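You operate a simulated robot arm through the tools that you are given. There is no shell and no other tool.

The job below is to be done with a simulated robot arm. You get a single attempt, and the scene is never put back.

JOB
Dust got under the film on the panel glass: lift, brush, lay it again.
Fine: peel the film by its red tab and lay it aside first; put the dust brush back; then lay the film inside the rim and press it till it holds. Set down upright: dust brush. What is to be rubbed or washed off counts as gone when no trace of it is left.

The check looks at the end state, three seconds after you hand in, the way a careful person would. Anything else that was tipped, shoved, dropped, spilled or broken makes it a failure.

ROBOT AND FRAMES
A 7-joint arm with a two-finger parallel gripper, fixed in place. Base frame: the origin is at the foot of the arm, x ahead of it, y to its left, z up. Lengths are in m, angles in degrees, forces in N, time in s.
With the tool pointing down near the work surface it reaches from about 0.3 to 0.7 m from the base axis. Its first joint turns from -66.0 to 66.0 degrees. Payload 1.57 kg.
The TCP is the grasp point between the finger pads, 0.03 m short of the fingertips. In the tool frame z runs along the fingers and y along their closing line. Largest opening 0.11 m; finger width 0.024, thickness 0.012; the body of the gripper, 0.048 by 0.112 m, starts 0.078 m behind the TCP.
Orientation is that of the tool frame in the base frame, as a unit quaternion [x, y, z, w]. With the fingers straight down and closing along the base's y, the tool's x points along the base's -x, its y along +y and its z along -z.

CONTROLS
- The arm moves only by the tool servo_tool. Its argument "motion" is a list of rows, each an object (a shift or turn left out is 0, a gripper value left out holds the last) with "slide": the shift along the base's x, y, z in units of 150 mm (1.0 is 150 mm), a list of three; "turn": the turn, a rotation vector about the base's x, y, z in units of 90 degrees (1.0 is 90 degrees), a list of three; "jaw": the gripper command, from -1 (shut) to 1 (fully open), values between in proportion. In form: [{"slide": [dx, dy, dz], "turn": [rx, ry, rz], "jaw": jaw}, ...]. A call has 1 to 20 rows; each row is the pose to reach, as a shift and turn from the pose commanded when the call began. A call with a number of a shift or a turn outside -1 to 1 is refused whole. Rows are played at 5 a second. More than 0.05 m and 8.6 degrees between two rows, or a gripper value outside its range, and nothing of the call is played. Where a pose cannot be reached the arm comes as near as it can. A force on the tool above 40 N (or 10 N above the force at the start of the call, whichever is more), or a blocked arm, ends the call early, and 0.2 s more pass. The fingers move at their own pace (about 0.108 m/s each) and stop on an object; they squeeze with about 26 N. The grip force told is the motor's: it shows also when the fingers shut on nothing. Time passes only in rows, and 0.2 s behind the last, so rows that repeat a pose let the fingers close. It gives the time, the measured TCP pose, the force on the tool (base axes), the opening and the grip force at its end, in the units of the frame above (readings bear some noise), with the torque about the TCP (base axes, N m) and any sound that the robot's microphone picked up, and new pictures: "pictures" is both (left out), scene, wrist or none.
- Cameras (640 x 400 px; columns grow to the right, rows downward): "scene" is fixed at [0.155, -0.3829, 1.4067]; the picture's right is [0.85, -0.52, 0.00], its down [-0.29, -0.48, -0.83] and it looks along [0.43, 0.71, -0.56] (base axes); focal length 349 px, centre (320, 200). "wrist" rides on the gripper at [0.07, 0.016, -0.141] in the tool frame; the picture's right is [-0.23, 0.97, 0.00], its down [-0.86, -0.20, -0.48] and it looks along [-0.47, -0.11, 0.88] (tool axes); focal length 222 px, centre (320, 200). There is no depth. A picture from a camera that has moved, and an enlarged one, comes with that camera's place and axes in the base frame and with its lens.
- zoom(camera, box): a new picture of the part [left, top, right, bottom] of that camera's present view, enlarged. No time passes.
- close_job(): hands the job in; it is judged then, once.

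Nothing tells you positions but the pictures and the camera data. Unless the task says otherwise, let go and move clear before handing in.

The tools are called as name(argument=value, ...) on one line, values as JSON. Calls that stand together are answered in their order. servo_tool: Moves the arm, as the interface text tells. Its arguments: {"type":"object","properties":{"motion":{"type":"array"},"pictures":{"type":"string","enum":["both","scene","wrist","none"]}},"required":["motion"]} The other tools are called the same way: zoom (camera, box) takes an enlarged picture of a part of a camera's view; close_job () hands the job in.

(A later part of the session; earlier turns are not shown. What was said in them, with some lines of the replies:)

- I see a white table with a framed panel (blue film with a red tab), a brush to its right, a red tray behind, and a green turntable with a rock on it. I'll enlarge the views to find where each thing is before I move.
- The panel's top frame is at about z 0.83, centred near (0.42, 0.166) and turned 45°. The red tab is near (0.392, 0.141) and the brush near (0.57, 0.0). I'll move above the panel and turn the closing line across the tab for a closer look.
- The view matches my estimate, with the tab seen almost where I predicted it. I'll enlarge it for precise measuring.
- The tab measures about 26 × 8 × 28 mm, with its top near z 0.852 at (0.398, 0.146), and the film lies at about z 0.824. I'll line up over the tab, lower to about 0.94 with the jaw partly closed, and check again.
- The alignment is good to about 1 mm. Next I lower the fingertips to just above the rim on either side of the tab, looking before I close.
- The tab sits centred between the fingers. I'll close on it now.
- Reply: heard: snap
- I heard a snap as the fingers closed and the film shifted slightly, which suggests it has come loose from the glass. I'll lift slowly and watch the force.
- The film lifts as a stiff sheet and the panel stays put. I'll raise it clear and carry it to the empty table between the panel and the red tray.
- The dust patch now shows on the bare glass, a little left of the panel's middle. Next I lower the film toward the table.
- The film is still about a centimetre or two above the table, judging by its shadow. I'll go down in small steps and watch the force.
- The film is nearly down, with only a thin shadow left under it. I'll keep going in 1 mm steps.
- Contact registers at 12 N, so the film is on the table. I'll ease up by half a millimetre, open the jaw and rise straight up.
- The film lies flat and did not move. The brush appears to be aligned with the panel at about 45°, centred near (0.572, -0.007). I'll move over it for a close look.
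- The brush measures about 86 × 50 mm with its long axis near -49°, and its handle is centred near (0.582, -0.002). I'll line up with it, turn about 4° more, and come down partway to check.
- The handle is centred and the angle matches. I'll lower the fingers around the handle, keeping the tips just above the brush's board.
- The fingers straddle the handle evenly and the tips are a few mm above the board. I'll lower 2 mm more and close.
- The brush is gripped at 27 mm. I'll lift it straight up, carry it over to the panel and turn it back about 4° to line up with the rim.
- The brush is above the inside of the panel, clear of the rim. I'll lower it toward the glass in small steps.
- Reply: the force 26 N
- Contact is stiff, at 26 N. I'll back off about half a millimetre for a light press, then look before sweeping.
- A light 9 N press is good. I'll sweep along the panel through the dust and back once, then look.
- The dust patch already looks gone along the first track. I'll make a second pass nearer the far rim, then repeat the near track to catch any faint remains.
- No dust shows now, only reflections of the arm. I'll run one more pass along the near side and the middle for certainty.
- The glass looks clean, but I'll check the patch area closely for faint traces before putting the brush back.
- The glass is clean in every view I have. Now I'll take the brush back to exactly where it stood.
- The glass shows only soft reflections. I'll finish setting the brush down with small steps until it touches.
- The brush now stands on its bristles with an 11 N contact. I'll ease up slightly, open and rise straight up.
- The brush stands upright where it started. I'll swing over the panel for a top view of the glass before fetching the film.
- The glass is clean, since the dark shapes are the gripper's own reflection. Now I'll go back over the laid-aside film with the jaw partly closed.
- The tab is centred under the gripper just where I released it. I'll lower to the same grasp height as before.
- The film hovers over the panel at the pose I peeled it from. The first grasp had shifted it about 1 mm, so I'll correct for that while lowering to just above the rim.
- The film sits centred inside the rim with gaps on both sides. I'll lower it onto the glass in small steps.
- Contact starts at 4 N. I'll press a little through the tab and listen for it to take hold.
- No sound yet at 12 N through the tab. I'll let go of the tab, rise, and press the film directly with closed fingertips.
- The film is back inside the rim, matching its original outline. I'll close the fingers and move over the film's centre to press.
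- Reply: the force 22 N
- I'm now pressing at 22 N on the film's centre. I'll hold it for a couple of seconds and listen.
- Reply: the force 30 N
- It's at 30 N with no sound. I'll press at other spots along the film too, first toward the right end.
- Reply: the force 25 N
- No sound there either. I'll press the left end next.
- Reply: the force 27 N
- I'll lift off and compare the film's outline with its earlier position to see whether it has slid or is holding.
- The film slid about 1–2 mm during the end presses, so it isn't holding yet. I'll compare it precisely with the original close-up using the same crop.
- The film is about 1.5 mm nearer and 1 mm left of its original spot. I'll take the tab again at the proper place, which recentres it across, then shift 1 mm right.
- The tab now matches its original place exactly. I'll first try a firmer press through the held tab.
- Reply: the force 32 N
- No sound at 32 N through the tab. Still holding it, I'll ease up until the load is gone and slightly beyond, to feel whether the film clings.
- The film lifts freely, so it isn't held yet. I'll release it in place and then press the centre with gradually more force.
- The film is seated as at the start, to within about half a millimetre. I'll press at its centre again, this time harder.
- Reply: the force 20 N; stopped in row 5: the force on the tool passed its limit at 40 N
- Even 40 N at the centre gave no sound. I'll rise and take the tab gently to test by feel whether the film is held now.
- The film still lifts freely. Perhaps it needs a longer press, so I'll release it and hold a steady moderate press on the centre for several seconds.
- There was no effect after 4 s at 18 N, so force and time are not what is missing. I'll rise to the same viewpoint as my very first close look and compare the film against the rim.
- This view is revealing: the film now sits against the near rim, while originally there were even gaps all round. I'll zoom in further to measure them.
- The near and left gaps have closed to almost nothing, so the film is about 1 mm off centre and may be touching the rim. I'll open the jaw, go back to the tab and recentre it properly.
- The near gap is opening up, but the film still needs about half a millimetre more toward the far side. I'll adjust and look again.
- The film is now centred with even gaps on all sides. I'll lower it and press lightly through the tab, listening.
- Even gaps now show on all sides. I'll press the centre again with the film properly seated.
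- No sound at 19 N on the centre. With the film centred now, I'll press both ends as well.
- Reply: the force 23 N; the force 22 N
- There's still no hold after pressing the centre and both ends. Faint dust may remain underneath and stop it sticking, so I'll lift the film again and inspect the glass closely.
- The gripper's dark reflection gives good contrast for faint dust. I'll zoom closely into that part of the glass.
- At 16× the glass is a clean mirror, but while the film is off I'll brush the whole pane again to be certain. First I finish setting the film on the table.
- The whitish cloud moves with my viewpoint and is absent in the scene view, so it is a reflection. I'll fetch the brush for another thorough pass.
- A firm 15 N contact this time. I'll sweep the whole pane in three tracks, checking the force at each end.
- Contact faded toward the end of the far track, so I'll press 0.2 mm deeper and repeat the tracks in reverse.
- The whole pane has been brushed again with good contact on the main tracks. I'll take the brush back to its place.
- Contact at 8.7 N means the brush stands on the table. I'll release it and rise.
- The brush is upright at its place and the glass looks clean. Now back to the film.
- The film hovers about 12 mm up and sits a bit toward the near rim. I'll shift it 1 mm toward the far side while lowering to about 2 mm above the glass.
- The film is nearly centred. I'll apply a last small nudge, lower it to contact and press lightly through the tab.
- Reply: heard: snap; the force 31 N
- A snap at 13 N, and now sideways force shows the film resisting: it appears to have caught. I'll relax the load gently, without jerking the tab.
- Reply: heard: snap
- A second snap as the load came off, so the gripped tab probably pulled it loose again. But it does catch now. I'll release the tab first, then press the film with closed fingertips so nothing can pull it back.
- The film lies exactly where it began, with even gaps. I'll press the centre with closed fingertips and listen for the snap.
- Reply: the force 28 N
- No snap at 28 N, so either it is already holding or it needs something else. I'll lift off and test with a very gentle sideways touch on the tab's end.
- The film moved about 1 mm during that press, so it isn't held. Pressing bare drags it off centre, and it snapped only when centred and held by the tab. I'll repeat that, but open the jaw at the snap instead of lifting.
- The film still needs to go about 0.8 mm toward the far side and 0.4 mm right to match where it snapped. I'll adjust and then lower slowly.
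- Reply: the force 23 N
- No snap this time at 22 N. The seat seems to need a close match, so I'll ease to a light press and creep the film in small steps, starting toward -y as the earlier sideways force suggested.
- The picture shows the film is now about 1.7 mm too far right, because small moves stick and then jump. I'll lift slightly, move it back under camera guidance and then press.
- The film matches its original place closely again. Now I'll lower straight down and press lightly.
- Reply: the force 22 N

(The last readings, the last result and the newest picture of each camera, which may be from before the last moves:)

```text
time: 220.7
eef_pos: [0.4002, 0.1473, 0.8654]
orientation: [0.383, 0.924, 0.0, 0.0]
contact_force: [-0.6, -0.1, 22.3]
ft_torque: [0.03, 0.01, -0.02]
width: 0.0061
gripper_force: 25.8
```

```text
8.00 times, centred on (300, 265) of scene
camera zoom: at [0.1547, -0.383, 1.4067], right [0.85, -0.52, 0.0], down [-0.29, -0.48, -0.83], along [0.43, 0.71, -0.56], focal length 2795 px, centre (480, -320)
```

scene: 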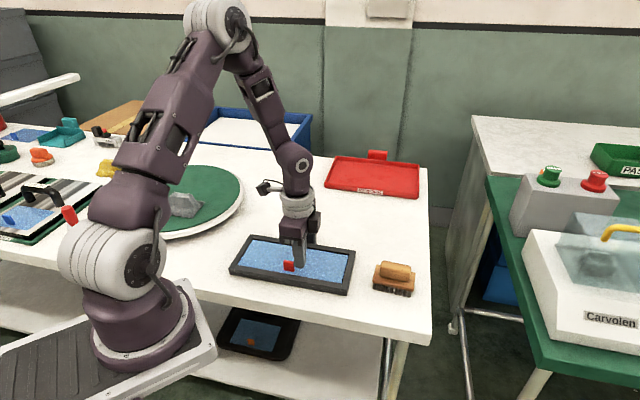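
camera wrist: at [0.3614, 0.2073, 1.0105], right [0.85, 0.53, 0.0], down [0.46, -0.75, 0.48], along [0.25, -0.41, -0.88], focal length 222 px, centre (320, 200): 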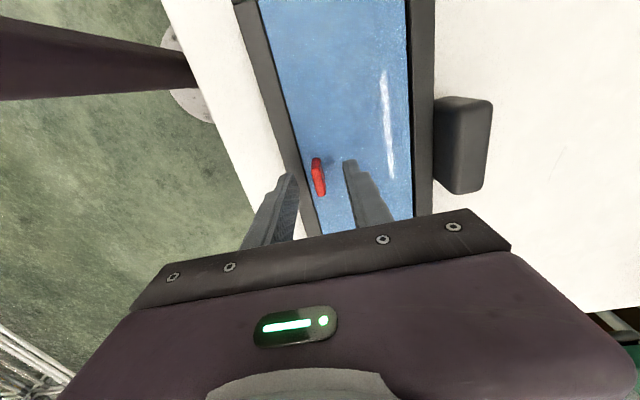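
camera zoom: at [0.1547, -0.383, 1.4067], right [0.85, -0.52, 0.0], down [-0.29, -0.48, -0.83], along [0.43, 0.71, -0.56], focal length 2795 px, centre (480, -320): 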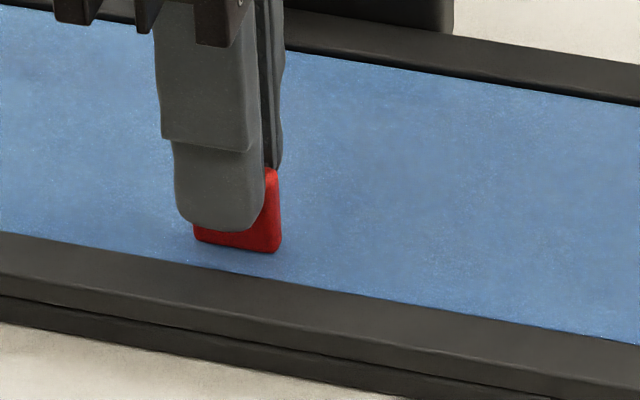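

Still no snap, so position isn't the key. It snapped only on first contact after the film had been lifted clear, so it may need a fresh lay after each peel. I'll lift it well off and lay it down again.

servo_tool(motion=[{"slide": [0, 0, 0.01]}, {"slide": [0, 0, 0.05]}, {"slide": [0, 0, 0.15]}, {"slide": [0, 0, 0.3]}, {"slide": [0, 0, 0.45]}, {"slide": [0, 0, 0.55]}, {"slide": [0, 0, 0.55]}, {"slide": [0, 0, 0.55]}])

zoom(camera="scene", box=[220, 210, 380, 310])

```text
time: 222.5
eef_pos: [0.3992, 0.1482, 0.9481]
orientation: [0.383, 0.924, 0.001, 0.0]
contact_force: [-0.2, -0.8, -0.5]
ft_torque: [0.0, -0.02, -0.02]
width: 0.006
gripper_force: 26.0
camera wrist: at [0.3621, 0.2072, 1.0904], right [0.85, 0.53, 0.0], down [0.46, -0.75, 0.48], along [0.25, -0.41, -0.88], focal length 222 px, centre (320, 200)
```

scene: 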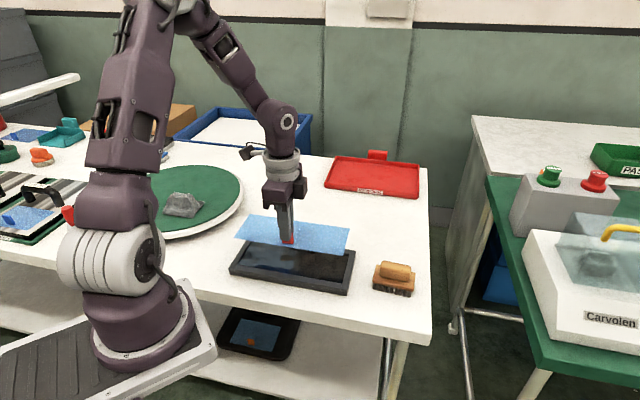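
wrist: 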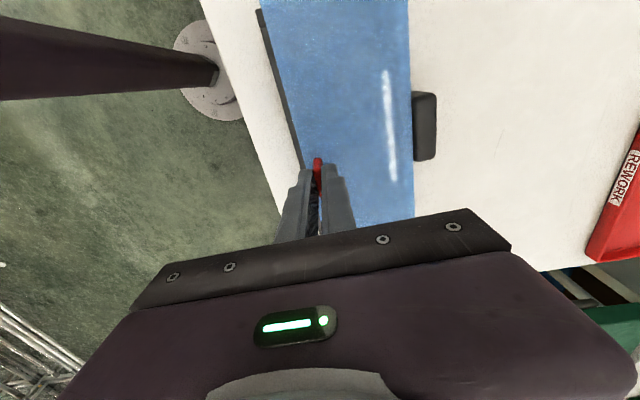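

```text
4.00 times, centred on (300, 260) of scene
camera zoom: at [0.155, -0.3829, 1.4067], right [0.85, -0.52, 0.0], down [-0.29, -0.48, -0.83], along [0.43, 0.71, -0.56], focal length 1397 px, centre (400, -40)
```

zoom: 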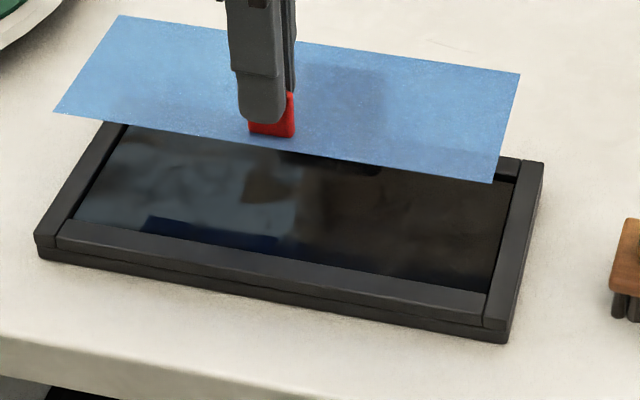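

The film is well clear now. I'll lower it to about 2 mm above the glass and check its alignment.

servo_tool(motion=[{"slide": [0, 0, -0.15]}, {"slide": [0, 0, -0.3]}, {"slide": [0, 0, -0.42]}, {"slide": [0, 0, -0.49]}, {"slide": [0, 0, -0.52]}, {"slide": [0, 0, -0.532]}, {"slide": [0, 0, -0.532]}], pictures="none")

zoom(camera="scene", box=[260, 240, 340, 290])

zoom(camera="scene", box=[310, 240, 370, 290])

zoom(camera="wrist", box=[250, 60, 330, 110])

zoom(camera="wrist", box=[370, 60, 450, 110])

```text
time: 224.1
eef_pos: [0.3986, 0.1458, 0.868]
orientation: [0.382, 0.924, 0.001, 0.001]
contact_force: [-0.1, -0.1, 0.3]
ft_torque: [-0.01, -0.02, -0.03]
width: 0.006
gripper_force: 25.4
```

```text
8.00 times, centred on (300, 265) of scene
camera zoom: at [0.155, -0.3829, 1.4067], right [0.85, -0.52, 0.0], down [-0.29, -0.48, -0.83], along [0.43, 0.71, -0.56], focal length 2795 px, centre (480, -320)
```

zoom: 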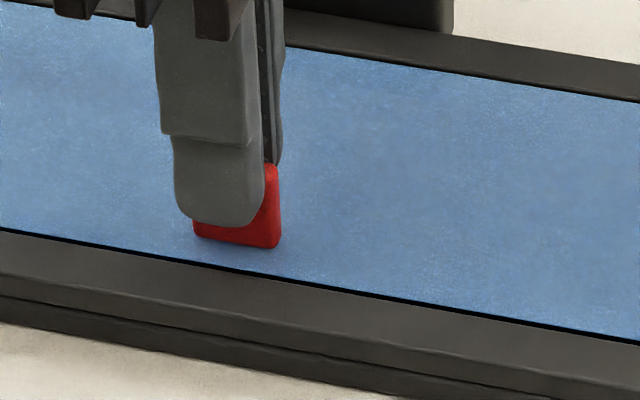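

```text
8.00 times, centred on (340, 265) of scene
camera zoom: at [0.155, -0.3829, 1.4067], right [0.85, -0.52, 0.0], down [-0.29, -0.48, -0.83], along [0.43, 0.71, -0.56], focal length 2795 px, centre (160, -320)
```

zoom: 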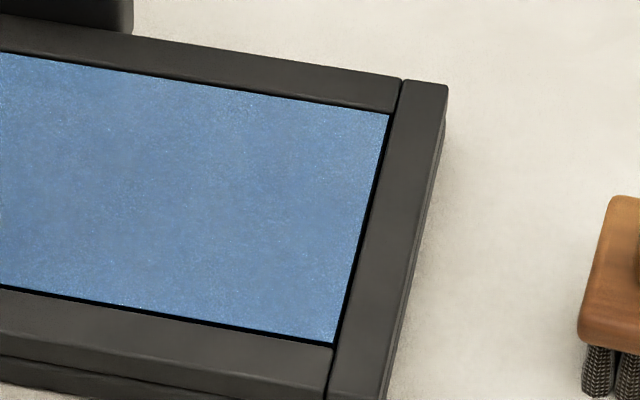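

```text
8.00 times, centred on (290, 85) of wrist
camera zoom: at [0.3618, 0.2068, 1.0103], right [0.85, 0.53, 0.0], down [0.46, -0.75, 0.48], along [0.25, -0.41, -0.88], focal length 1777 px, centre (560, 1120)
```

zoom: 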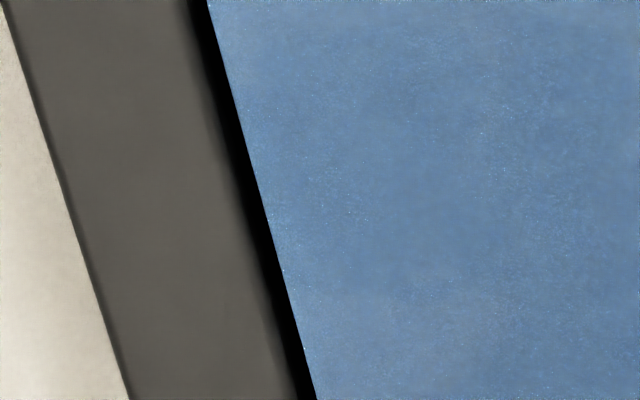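

```text
8.00 times, centred on (410, 85) of wrist
camera zoom: at [0.3618, 0.2068, 1.0103], right [0.85, 0.53, 0.0], down [0.46, -0.75, 0.48], along [0.25, -0.41, -0.88], focal length 1777 px, centre (-400, 1120)
```

zoom: 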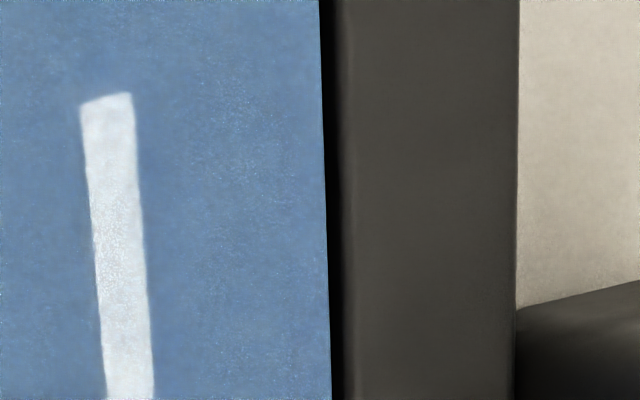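

Aligned within about half a millimetre. I'll lower in fine steps through the tab, ready to open the jaw as soon as I hear a snap.

servo_tool(motion=[{"slide": [0, 0, -0.003]}, {"slide": [0, 0, -0.006]}, {"slide": [0, 0, -0.008]}, {"slide": [0, 0, -0.008]}], pictures="none")

servo_tool(motion=[{"slide": [0, 0, -0.002]}, {"slide": [0, 0, -0.003]}, {"slide": [0, 0, -0.003]}], pictures="none")

```text
time: 225.1
eef_pos: [0.3988, 0.1462, 0.8672]
orientation: [0.383, 0.924, 0.001, 0.0]
contact_force: [-0.8, 0.4, 0.8]
ft_torque: [0.0, -0.01, -0.01]
width: 0.006
gripper_force: 26.5
```

```text
time: 225.9
eef_pos: [0.3983, 0.1467, 0.8675]
orientation: [0.383, 0.924, 0.001, 0.0]
contact_force: [0.7, 0.2, -0.2]
ft_torque: [0.03, -0.01, -0.01]
width: 0.0061
gripper_force: 26.2
```

servo_tool(motion=[{"slide": [0, 0, -0.002]}, {"slide": [0, 0, -0.003]}, {"slide": [0, 0, -0.003]}], pictures="none")

```text
time: 226.7
eef_pos: [0.3989, 0.1463, 0.8662]
orientation: [0.382, 0.924, 0.0, 0.001]
contact_force: [-3.5, -3.1, 11.3]
ft_torque: [-0.05, 0.13, 0.02]
width: 0.006
gripper_force: 25.9
heard: snap
```

Snap! The film has caught again at 11 N. I'll open the jaw now, without lifting.

servo_tool(motion=[{"jaw": -0.85}, {"jaw": -0.7}, {"jaw": -0.5}, {"jaw": -0.45}, {"jaw": -0.45}], pictures="none")

zoom(camera="scene", box=[260, 240, 340, 290])

zoom(camera="wrist", box=[240, 110, 400, 210])

```text
time: 227.9
eef_pos: [0.3995, 0.1461, 0.8671]
orientation: [0.383, 0.924, 0.0, 0.0]
contact_force: [0.3, 0.0, -0.2]
ft_torque: [-0.01, 0.01, 0.01]
width: 0.0303
gripper_force: 0.1
```

```text
8.00 times, centred on (300, 265) of scene
camera zoom: at [0.155, -0.3829, 1.4067], right [0.85, -0.52, 0.0], down [-0.29, -0.48, -0.83], along [0.43, 0.71, -0.56], focal length 2795 px, centre (480, -320)
```

zoom: 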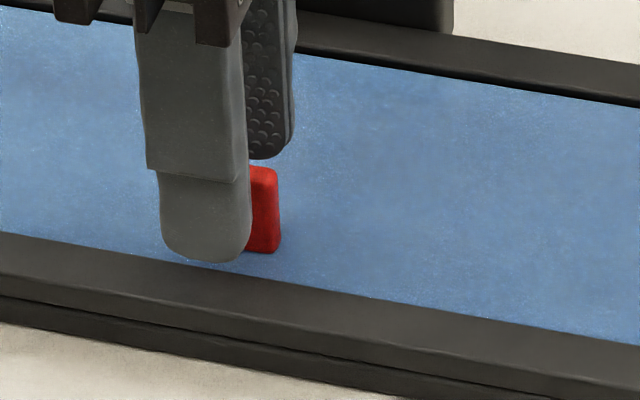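

```text
4.00 times, centred on (320, 160) of wrist
camera zoom: at [0.3618, 0.2069, 1.0084], right [0.85, 0.53, 0.0], down [0.46, -0.75, 0.48], along [0.25, -0.41, -0.88], focal length 888 px, centre (320, 360)
```

zoom: 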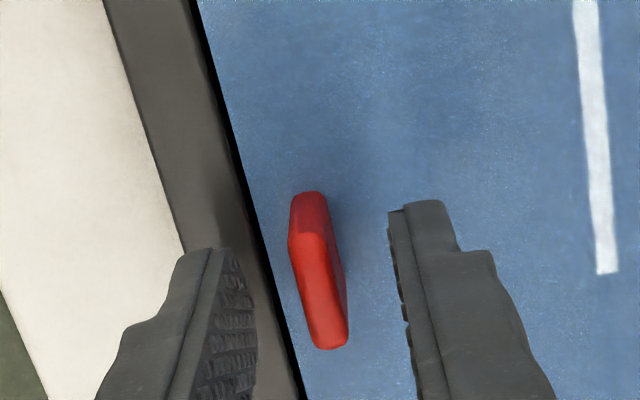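

No further sound as the jaw opened, so the film should still be held. I'll rise straight up and compare it with the original close-up.

servo_tool(motion=[{"slide": [0, 0, 0.03]}, {"slide": [0, 0, 0.1]}, {"slide": [0, 0, 0.25]}, {"slide": [0, 0, 0.5]}, {"slide": [0, 0, 0.75]}, {"slide": [0, 0, 1.0]}, {"slide": [0, 0, 1.0]}])

zoom(camera="scene", box=[260, 240, 340, 290])

zoom(camera="scene", box=[220, 210, 440, 350])

zoom(camera="wrist", box=[270, 0, 430, 100])

zoom(camera="wrist", box=[270, 100, 430, 200])

```text
time: 229.5
eef_pos: [0.3991, 0.1461, 1.0176]
orientation: [0.383, 0.924, 0.001, 0.0]
contact_force: [0.2, -1.0, 0.3]
ft_torque: [0.03, -0.01, 0.02]
width: 0.0305
gripper_force: 0.1
camera wrist: at [0.3619, 0.2064, 1.1588], right [0.85, 0.53, 0.0], down [0.46, -0.75, 0.48], along [0.25, -0.41, -0.88], focal length 222 px, centre (320, 200)
```

scene: 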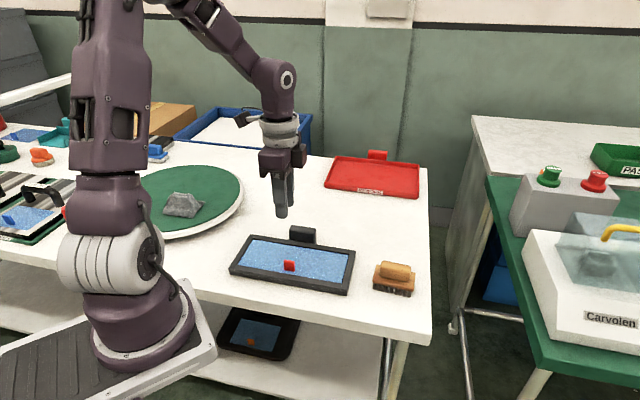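
wrist: 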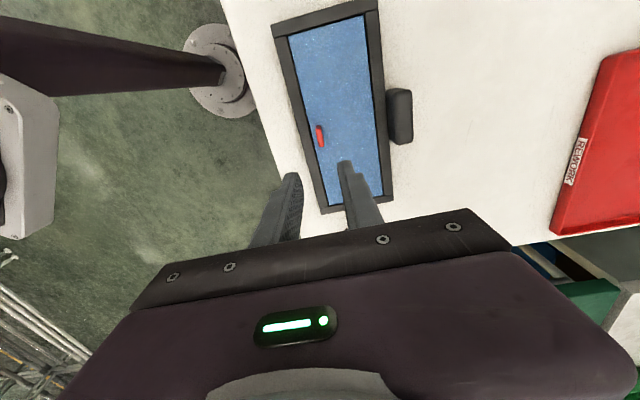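

```text
8.00 times, centred on (300, 265) of scene
camera zoom: at [0.1549, -0.3829, 1.4067], right [0.85, -0.52, 0.0], down [-0.29, -0.48, -0.83], along [0.43, 0.71, -0.56], focal length 2795 px, centre (480, -320)
```

zoom: 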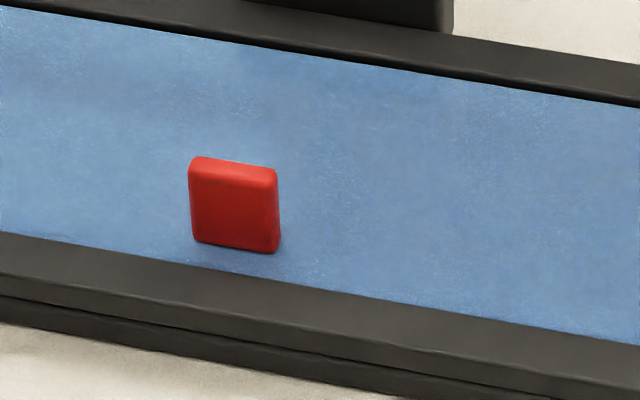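

```text
2.86 times, centred on (330, 280) of scene
camera zoom: at [0.1549, -0.3829, 1.4067], right [0.85, -0.52, 0.0], down [-0.29, -0.48, -0.83], along [0.43, 0.71, -0.56], focal length 998 px, centre (291, -29)
```

zoom: 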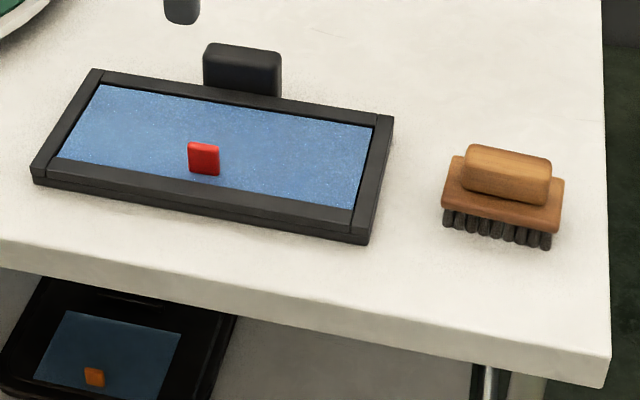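

```text
4.00 times, centred on (350, 50) of wrist
camera zoom: at [0.3619, 0.2064, 1.1588], right [0.85, 0.53, 0.0], down [0.46, -0.75, 0.48], along [0.25, -0.41, -0.88], focal length 888 px, centre (200, 800)
```

zoom: 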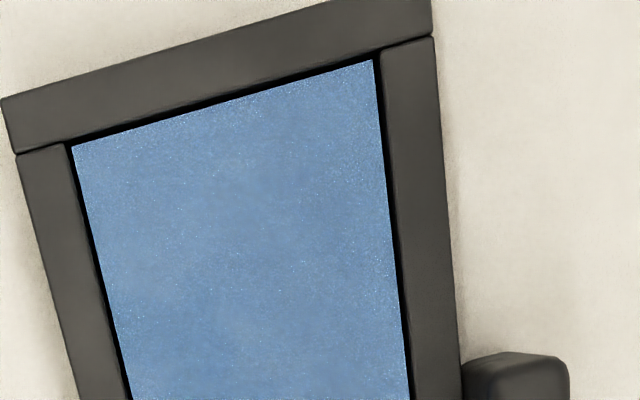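

```text
4.00 times, centred on (350, 150) of wrist
camera zoom: at [0.3619, 0.2064, 1.1588], right [0.85, 0.53, 0.0], down [0.46, -0.75, 0.48], along [0.25, -0.41, -0.88], focal length 888 px, centre (200, 400)
```

zoom: 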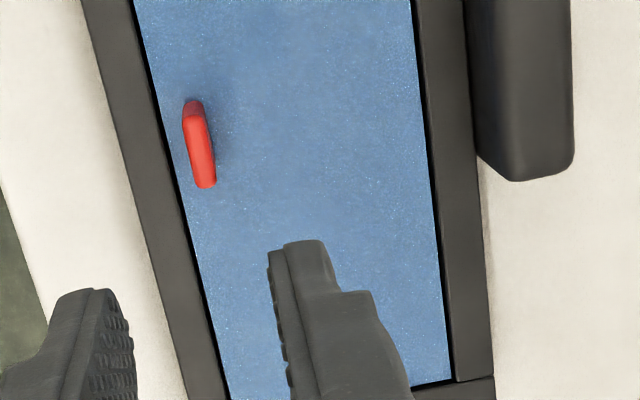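

The film matches its original position with even gaps, and the brush and panel are where they started. To be sure it really holds, I'll give the tab's end a very gentle sideways touch: a loose film would slide without resistance.

servo_tool(motion=[{"slide": [0.07, -0.07, -0.15], "jaw": -1}, {"slide": [0.14, -0.14, -0.35]}, {"slide": [0.14, -0.14, -0.6]}, {"slide": [0.14, -0.14, -0.8]}, {"slide": [0.14, -0.14, -0.92]}, {"slide": [0.14, -0.14, -0.98]}, {"slide": [0.14, -0.14, -0.98]}])

zoom(camera="wrist", box=[240, 90, 400, 190])

zoom(camera="scene", box=[260, 240, 340, 290])

```text
time: 231.1
eef_pos: [0.42, 0.1265, 0.8687]
orientation: [0.382, 0.924, 0.001, 0.0]
contact_force: [-0.2, -0.1, -0.3]
ft_torque: [-0.02, 0.02, -0.03]
width: 0.0
gripper_force: 21.0
camera wrist: at [0.3829, 0.1865, 1.0112], right [0.85, 0.53, 0.0], down [0.46, -0.75, 0.48], along [0.25, -0.41, -0.88], focal length 222 px, centre (320, 200)
```

scene: 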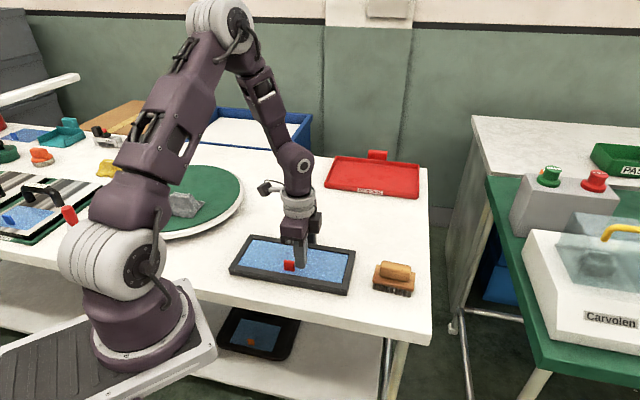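
wrist: 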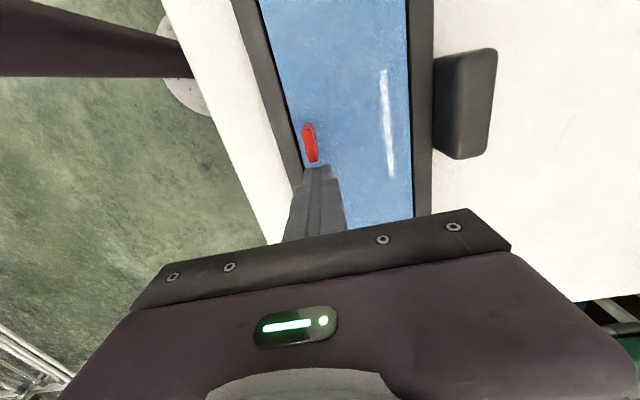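

```text
4.00 times, centred on (320, 140) of wrist
camera zoom: at [0.3829, 0.1865, 1.0112], right [0.85, 0.53, 0.0], down [0.46, -0.75, 0.48], along [0.25, -0.41, -0.88], focal length 888 px, centre (320, 440)
```

zoom: 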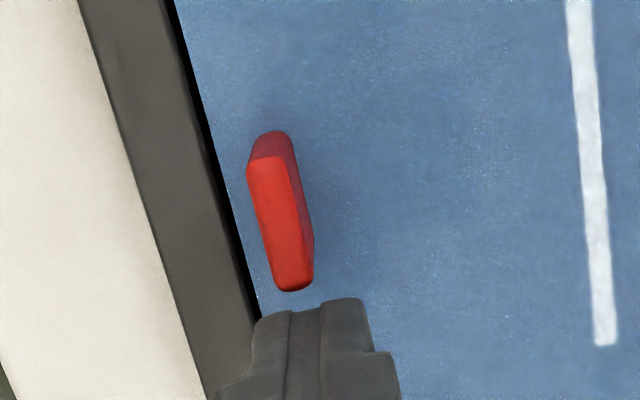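

```text
8.00 times, centred on (300, 265) of scene
camera zoom: at [0.155, -0.3829, 1.4067], right [0.85, -0.52, 0.0], down [-0.29, -0.48, -0.83], along [0.43, 0.71, -0.56], focal length 2795 px, centre (480, -320)
```

zoom: 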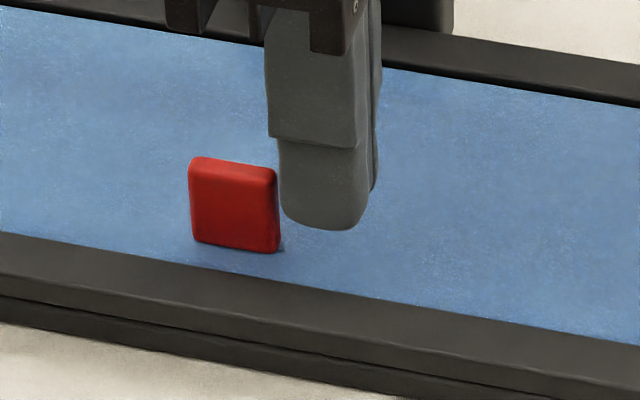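

servo_tool(motion=[{"slide": [-0.0024, 0.0024, 0]}, {"slide": [-0.0048, 0.0048, 0]}, {"slide": [-0.0048, 0.0048, 0]}], pictures="none")

servo_tool(motion=[{"slide": [-0.0024, 0.0024, 0]}, {"slide": [-0.0048, 0.0048, 0]}, {"slide": [-0.0048, 0.0048, 0]}], pictures="none")

```text
time: 231.9
eef_pos: [0.4194, 0.1264, 0.8697]
orientation: [0.383, 0.924, 0.0, 0.001]
contact_force: [0.0, 0.3, -0.4]
ft_torque: [0.0, 0.0, -0.03]
width: 0.0002
gripper_force: 21.5
```

```text
time: 232.7
eef_pos: [0.4184, 0.1282, 0.8698]
orientation: [0.382, 0.924, 0.001, 0.0]
contact_force: [-0.2, -0.4, 0.3]
ft_torque: [-0.02, -0.02, -0.01]
width: 0.0
gripper_force: 21.3
```

servo_tool(motion=[{"slide": [-0.0024, 0.0024, 0]}, {"slide": [-0.0036, 0.0036, 0]}, {"slide": [-0.0036, 0.0036, 0]}], pictures="none")

zoom(camera="scene", box=[260, 240, 340, 290])

```text
time: 233.5
eef_pos: [0.4182, 0.1264, 0.8697]
orientation: [0.383, 0.924, 0.0, 0.001]
contact_force: [-0.6, 0.1, -0.5]
ft_torque: [-0.04, -0.01, 0.0]
width: 0.0001
gripper_force: 21.2
```

```text
8.00 times, centred on (300, 265) of scene
camera zoom: at [0.155, -0.3829, 1.4067], right [0.85, -0.52, 0.0], down [-0.29, -0.48, -0.83], along [0.43, 0.71, -0.56], focal length 2795 px, centre (480, -320)
```

zoom: 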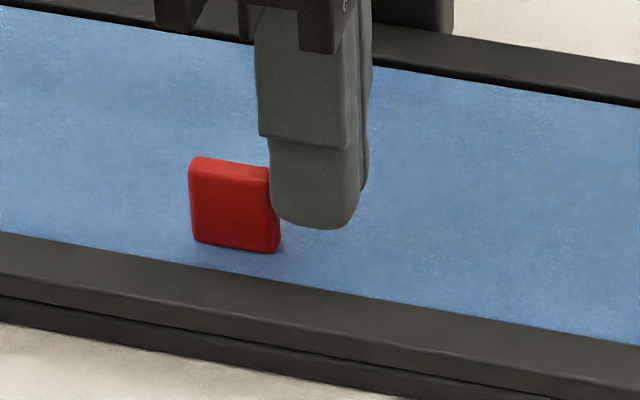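

servo_tool(motion=[{"slide": [-0.0015, 0.0015, 0]}, {"slide": [-0.003, 0.003, 0]}, {"slide": [-0.003, 0.003, 0]}], pictures="none")

servo_tool(motion=[{"slide": [-0.0015, 0.0015, 0]}, {"slide": [-0.003, 0.003, 0]}, {"slide": [-0.003, 0.003, 0]}], pictures="none")

zoom(camera="scene", box=[260, 240, 340, 290])

```text
time: 234.3
eef_pos: [0.417, 0.1282, 0.869]
orientation: [0.383, 0.924, 0.001, 0.0]
contact_force: [0.2, 0.1, -0.3]
ft_torque: [0.04, -0.03, 0.01]
width: 0.0001
gripper_force: 21.8
```

```text
time: 235.1
eef_pos: [0.4169, 0.128, 0.869]
orientation: [0.383, 0.924, 0.001, 0.001]
contact_force: [0.5, -0.2, 0.6]
ft_torque: [0.01, -0.02, -0.02]
width: 0.0
gripper_force: 21.2
heard: snap
```

```text
8.00 times, centred on (300, 265) of scene
camera zoom: at [0.155, -0.3829, 1.4067], right [0.85, -0.52, 0.0], down [-0.29, -0.48, -0.83], along [0.43, 0.71, -0.56], focal length 2795 px, centre (480, -320)
```

zoom: 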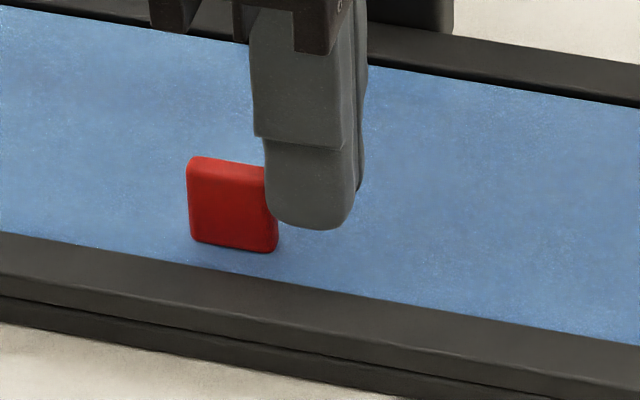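

That snap tells me the film was truly held, and my touch broke it loose: the hold is real but light. I'll lay it fresh once more, press until it snaps, let go and leave it alone.

servo_tool(motion=[{"slide": [0.01, -0.01, 0.05]}, {"slide": [0.01, -0.01, 0.25]}, {"slide": [-0.06, 0.06, 0.35], "jaw": -0.3}, {"slide": [-0.125, 0.123, 0.35]}, {"slide": [-0.125, 0.123, 0.2]}, {"slide": [-0.125, 0.123, 0.05]}, {"slide": [-0.125, 0.123, 0.05]}], pictures="wrist")

zoom(camera="wrist", box=[240, 110, 400, 210])

```text
time: 236.7
eef_pos: [0.3979, 0.1462, 0.8759]
orientation: [0.383, 0.924, 0.001, 0.001]
contact_force: [-0.3, 0.5, -0.5]
ft_torque: [0.02, 0.0, -0.05]
width: 0.0385
gripper_force: 0.0
camera wrist: at [0.3605, 0.2077, 1.0181], right [0.85, 0.53, 0.0], down [0.46, -0.75, 0.48], along [0.25, -0.41, -0.88], focal length 222 px, centre (320, 200)
```

wrist: 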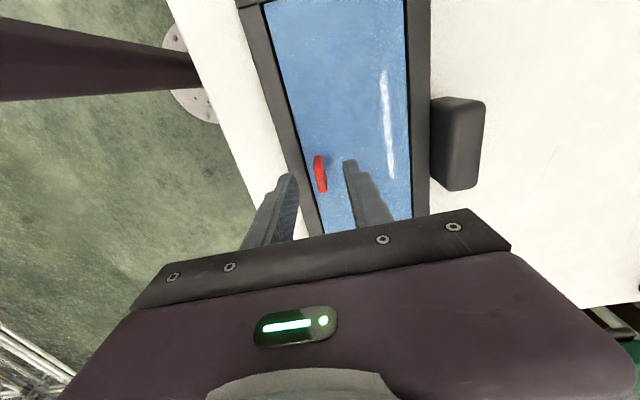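

```text
4.00 times, centred on (320, 160) of wrist
camera zoom: at [0.3605, 0.2077, 1.0181], right [0.85, 0.53, 0.0], down [0.46, -0.75, 0.48], along [0.25, -0.41, -0.88], focal length 888 px, centre (320, 360)
```

zoom: 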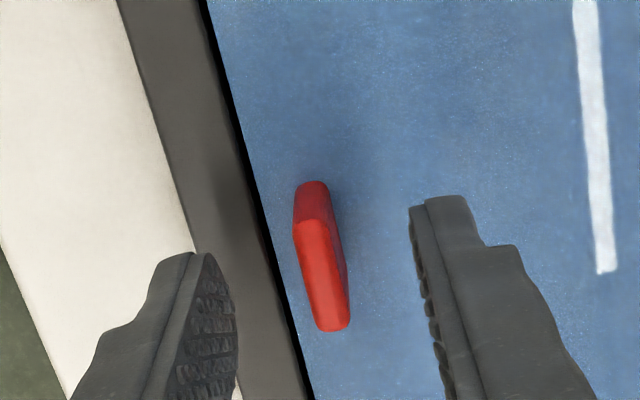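

servo_tool(motion=[{"slide": [0, 0, -0.03]}, {"slide": [0, 0, -0.053]}, {"slide": [0, 0, -0.053]}, {"slide": [0, 0, -0.053], "jaw": -0.8}, {"slide": [0, 0, -0.053], "jaw": -1}, {"slide": [0, 0, -0.053], "jaw": -1}, {"slide": [0, 0, -0.053], "jaw": -1}, {"slide": [0, 0, 0.0]}, {"slide": [0, 0, 0.15]}, {"slide": [0, 0, 0.35]}, {"slide": [0, 0, 0.55]}, {"slide": [0, 0, 0.55]}, {"slide": [0, 0, 0.55]}, {"slide": [0, 0, 0.35]}, {"slide": [0, 0, 0.15]}, {"slide": [0, 0, 0.02]}, {"slide": [0, 0, -0.025]}, {"slide": [0, 0, -0.037]}, {"slide": [0, 0, -0.037]}], pictures="none")

zoom(camera="scene", box=[260, 240, 340, 290])

zoom(camera="scene", box=[310, 240, 370, 290])

zoom(camera="wrist", box=[250, 60, 330, 110])

zoom(camera="wrist", box=[370, 60, 450, 110])

```text
time: 240.7
eef_pos: [0.3984, 0.1474, 0.8704]
orientation: [0.382, 0.924, 0.001, 0.0]
contact_force: [0.6, 1.0, -0.7]
ft_torque: [0.0, 0.01, -0.01]
width: 0.006
gripper_force: 26.0
```

```text
8.00 times, centred on (300, 265) of scene
camera zoom: at [0.155, -0.3829, 1.4067], right [0.85, -0.52, 0.0], down [-0.29, -0.48, -0.83], along [0.43, 0.71, -0.56], focal length 2795 px, centre (480, -320)
```

zoom: 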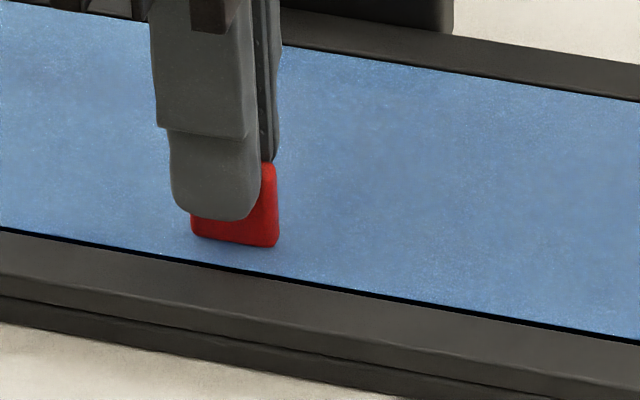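

```text
8.00 times, centred on (340, 265) of scene
camera zoom: at [0.155, -0.3829, 1.4067], right [0.85, -0.52, 0.0], down [-0.29, -0.48, -0.83], along [0.43, 0.71, -0.56], focal length 2795 px, centre (160, -320)
```

zoom: 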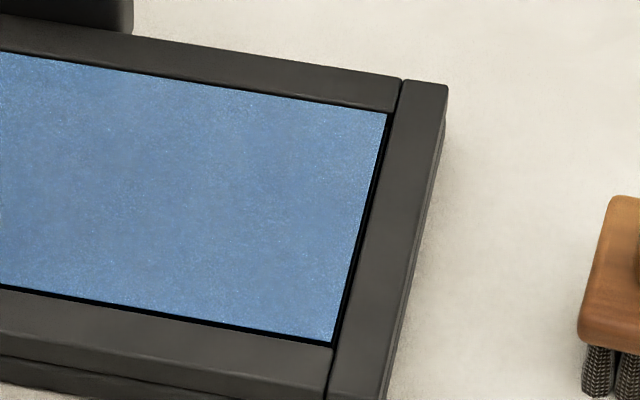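

```text
8.00 times, centred on (290, 85) of wrist
camera zoom: at [0.3611, 0.2073, 1.0126], right [0.85, 0.53, 0.0], down [0.46, -0.75, 0.48], along [0.25, -0.41, -0.88], focal length 1777 px, centre (560, 1120)
```

zoom: 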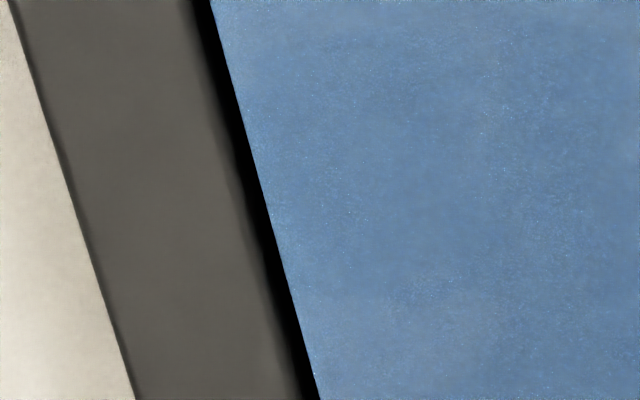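

```text
8.00 times, centred on (410, 85) of wrist
camera zoom: at [0.3611, 0.2073, 1.0126], right [0.85, 0.53, 0.0], down [0.46, -0.75, 0.48], along [0.25, -0.41, -0.88], focal length 1777 px, centre (-400, 1120)
```

zoom: 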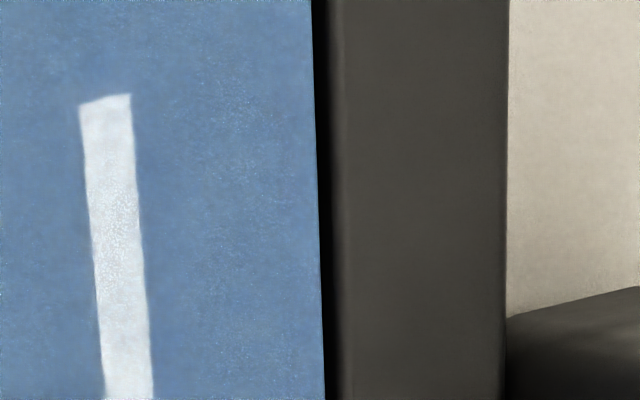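

The alignment is good again. I'll lower in fine steps and wait for the snap.

servo_tool(motion=[{"slide": [0.0014, -0.0014, -0.003]}, {"slide": [0.0014, -0.0014, -0.007]}, {"slide": [0.0014, -0.0014, -0.011]}, {"slide": [0.0014, -0.0014, -0.011]}], pictures="none")

servo_tool(motion=[{"slide": [0, 0, -0.0015]}, {"slide": [0, 0, -0.003]}, {"slide": [0, 0, -0.003]}], pictures="none")

```text
time: 241.7
eef_pos: [0.3968, 0.1465, 0.8699]
orientation: [0.383, 0.924, 0.001, 0.0]
contact_force: [0.6, -0.4, -1.1]
ft_torque: [-0.04, 0.03, 0.02]
width: 0.006
gripper_force: 25.6
```

```text
time: 242.5
eef_pos: [0.3979, 0.147, 0.8681]
orientation: [0.383, 0.924, 0.001, 0.0]
contact_force: [1.1, -0.4, 1.4]
ft_torque: [0.01, 0.03, 0.0]
width: 0.0062
gripper_force: 25.9
```

servo_tool(motion=[{"slide": [0, 0, -0.0015]}, {"slide": [0, 0, -0.003]}, {"slide": [0, 0, -0.003]}], pictures="none")

```text
time: 243.3
eef_pos: [0.398, 0.1471, 0.8684]
orientation: [0.383, 0.924, 0.001, 0.0]
contact_force: [0.0, 0.5, -0.2]
ft_torque: [0.01, -0.01, 0.03]
width: 0.006
gripper_force: 25.9
```

servo_tool(motion=[{"slide": [0, 0, -0.0015]}, {"slide": [0, 0, -0.0025]}, {"slide": [0, 0, -0.0025]}], pictures="none")

```text
time: 244.1
eef_pos: [0.3974, 0.1463, 0.8691]
orientation: [0.383, 0.924, 0.001, 0.001]
contact_force: [-1.4, -3.3, 13.1]
ft_torque: [-0.1, 0.01, -0.05]
width: 0.0061
gripper_force: 26.6
heard: snap
```

Snap at 13 N: it holds again. I'll open the jaw without moving, exactly as before.

servo_tool(motion=[{"jaw": -0.85}, {"jaw": -0.7}, {"jaw": -0.5}, {"jaw": -0.4}, {"jaw": -0.35}, {"jaw": -0.35}], pictures="none")

zoom(camera="wrist", box=[240, 110, 400, 210])

zoom(camera="scene", box=[260, 240, 340, 290])

```text
time: 245.5
eef_pos: [0.3976, 0.1463, 0.867]
orientation: [0.383, 0.924, 0.001, 0.0]
contact_force: [-1.0, 0.0, 0.2]
ft_torque: [-0.01, 0.01, 0.01]
width: 0.036
gripper_force: 0.1
```

```text
4.00 times, centred on (320, 160) of wrist
camera zoom: at [0.3612, 0.2072, 1.0103], right [0.85, 0.53, 0.0], down [0.46, -0.75, 0.48], along [0.25, -0.41, -0.88], focal length 888 px, centre (320, 360)
```

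zoom: 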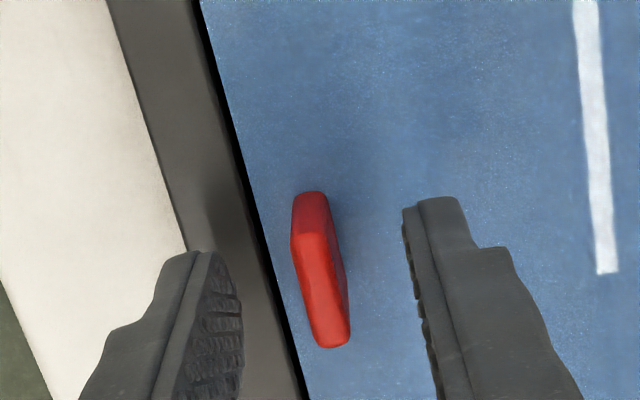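

```text
8.00 times, centred on (300, 265) of scene
camera zoom: at [0.155, -0.3829, 1.4067], right [0.85, -0.52, 0.0], down [-0.29, -0.48, -0.83], along [0.43, 0.71, -0.56], focal length 2795 px, centre (480, -320)
```

zoom: 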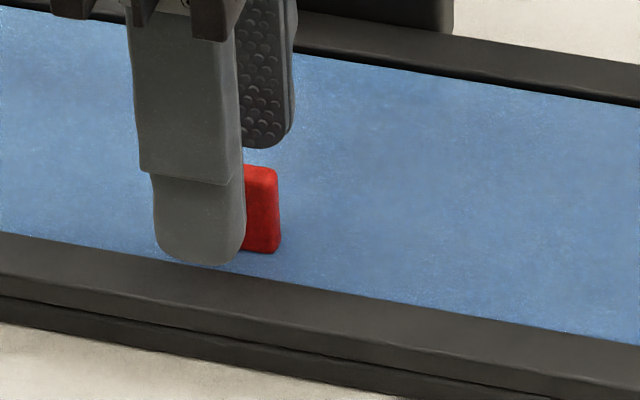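

The jaw opened with no further sound and both fingers are clear of the tab. I'll rise straight up and move away.

servo_tool(motion=[{"slide": [0, 0, 0.03]}, {"slide": [0, 0, 0.1]}, {"slide": [0, 0, 0.25]}, {"slide": [0, 0, 0.5]}, {"slide": [0, 0, 0.75]}, {"slide": [0, 0, 1.0]}, {"slide": [0, 0, 1.0]}])

zoom(camera="scene", box=[260, 240, 340, 290])

zoom(camera="scene", box=[220, 210, 440, 350])

zoom(camera="wrist", box=[260, 0, 440, 180])

```text
time: 247.1
eef_pos: [0.3968, 0.1459, 1.0191]
orientation: [0.382, 0.924, 0.001, 0.0]
contact_force: [0.8, -0.9, -0.5]
ft_torque: [-0.04, 0.0, 0.03]
width: 0.0357
gripper_force: 0.0
camera wrist: at [0.3604, 0.2072, 1.1607], right [0.85, 0.53, 0.0], down [0.46, -0.75, 0.48], along [0.25, -0.41, -0.88], focal length 222 px, centre (320, 200)
```

scene: 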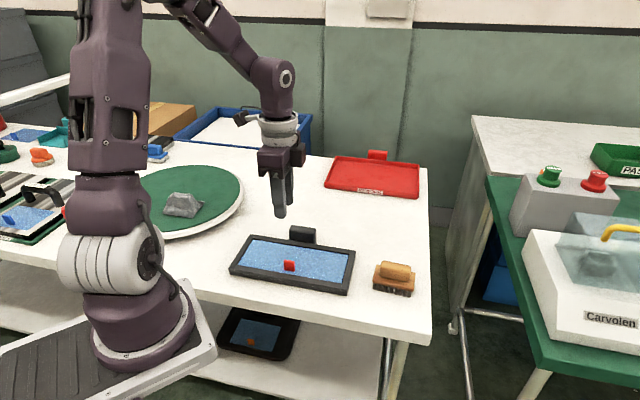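
wrist: 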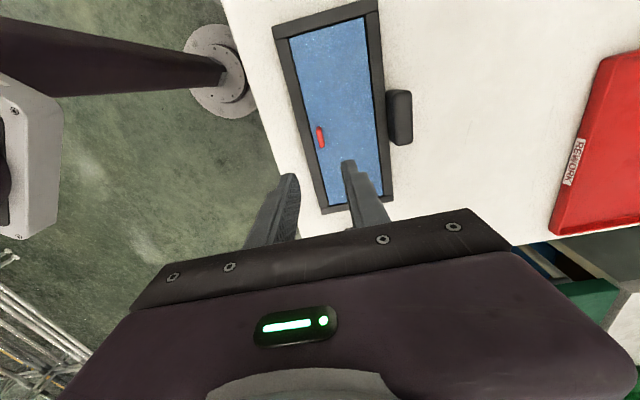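

```text
8.00 times, centred on (300, 265) of scene
camera zoom: at [0.1549, -0.3829, 1.4067], right [0.85, -0.52, 0.0], down [-0.29, -0.48, -0.83], along [0.43, 0.71, -0.56], focal length 2795 px, centre (480, -320)
```

zoom: 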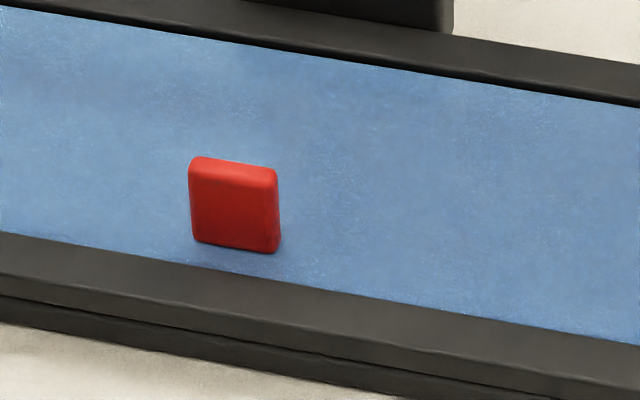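

```text
2.86 times, centred on (330, 280) of scene
camera zoom: at [0.1549, -0.3829, 1.4067], right [0.85, -0.52, 0.0], down [-0.29, -0.48, -0.83], along [0.43, 0.71, -0.56], focal length 998 px, centre (291, -29)
```

zoom: 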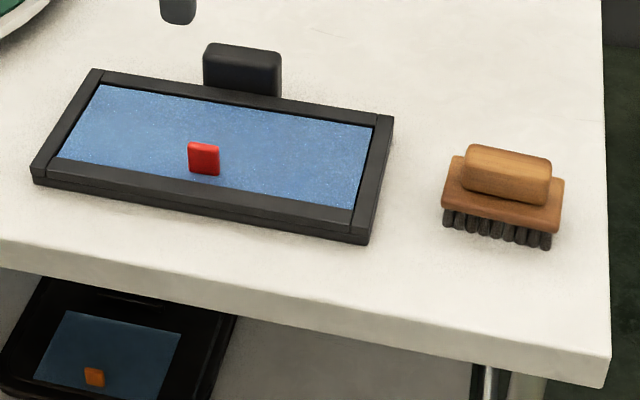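

```text
2.22 times, centred on (350, 90) of wrist
camera zoom: at [0.3604, 0.2072, 1.1607], right [0.85, 0.53, 0.0], down [0.46, -0.75, 0.48], along [0.25, -0.41, -0.88], focal length 494 px, centre (253, 444)
```

zoom: 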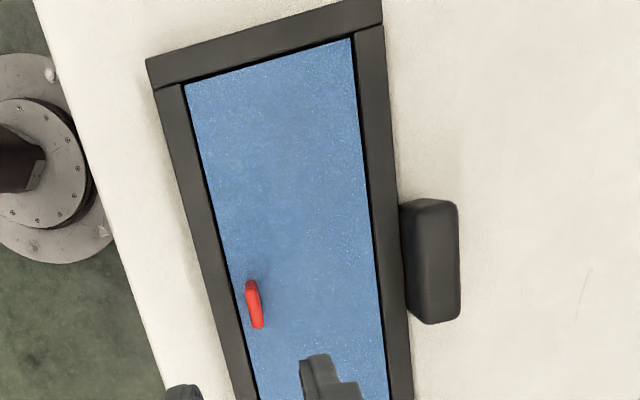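

The tab sits at exactly the same place as in the previous held state, so the film is seated and holding. The brush is upright at its spot and nothing else has moved. I'll move the arm a bit further clear and then hand in.

servo_tool(motion=[{"slide": [-0.05, -0.05, 0.2]}, {"slide": [-0.15, -0.12, 0.45]}, {"slide": [-0.25, -0.2, 0.7]}, {"slide": [-0.25, -0.2, 0.8]}, {"slide": [-0.25, -0.2, 0.8]}])

zoom(camera="scene", box=[220, 150, 440, 310])

```text
time: 248.3
eef_pos: [0.3599, 0.1158, 1.1386]
orientation: [0.383, 0.924, 0.002, 0.0]
contact_force: [-0.4, 0.8, -0.7]
ft_torque: [-0.02, 0.0, 0.01]
width: 0.0355
gripper_force: 0.0
camera wrist: at [0.3233, 0.1767, 1.281], right [0.85, 0.53, 0.0], down [0.46, -0.75, 0.48], along [0.25, -0.41, -0.88], focal length 222 px, centre (320, 200)
```

scene: 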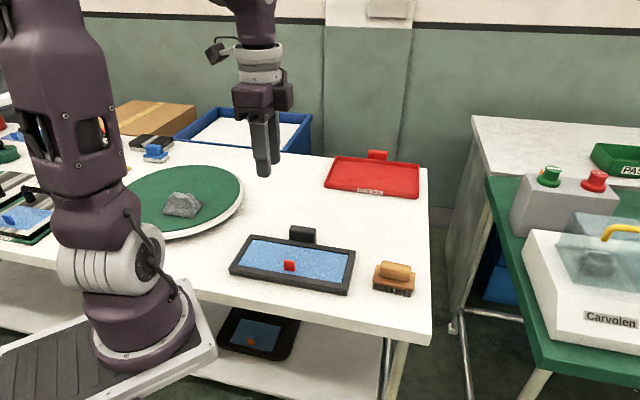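
wrist: 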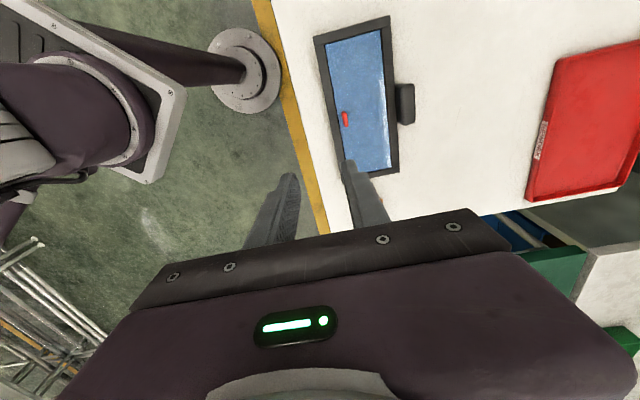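

```text
2.50 times, centred on (330, 230) of scene
camera zoom: at [0.1549, -0.3829, 1.4067], right [0.85, -0.52, 0.0], down [-0.29, -0.48, -0.83], along [0.43, 0.71, -0.56], focal length 873 px, centre (295, 125)
```

zoom: 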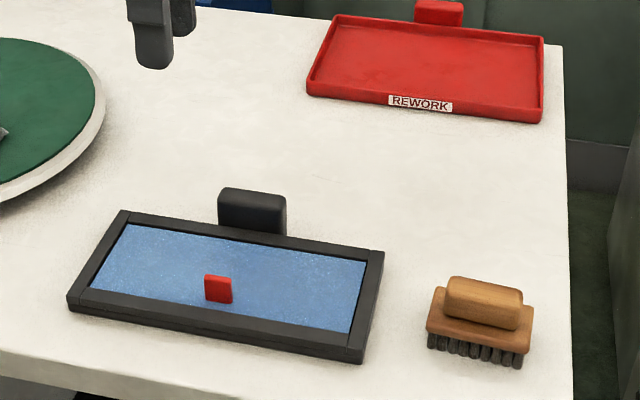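

The film lies inside the rim and holds, no dust shows on the glass, and the brush stands upright at its place. The arm is clear, so I'm handing in.

close_job()

```text
The job is handed in.
```

I finished the job and handed it in: the dust is brushed off the glass, and the film is back inside the rim and holding.

- **Film:** I peeled it by the red tab and laid it on the table while I brushed. It would not hold after the first lay, and pressing up to the 40 N limit did not change that. It caught once I had brushed again and laid it fresh. A test touch on the tab then broke that hold, so I laid it once more. It caught with a snap at 13 N and I left it alone. The hold is light: sideways pressure on the tab could loosen it.
- **Glass:** I brushed the whole pane twice. I saw no dust in any close-up after that, only reflections.
- **Brush:** It stands upright on its bristles where it started.

The panel, the tray and everything else on the table look unmoved in the pictures.
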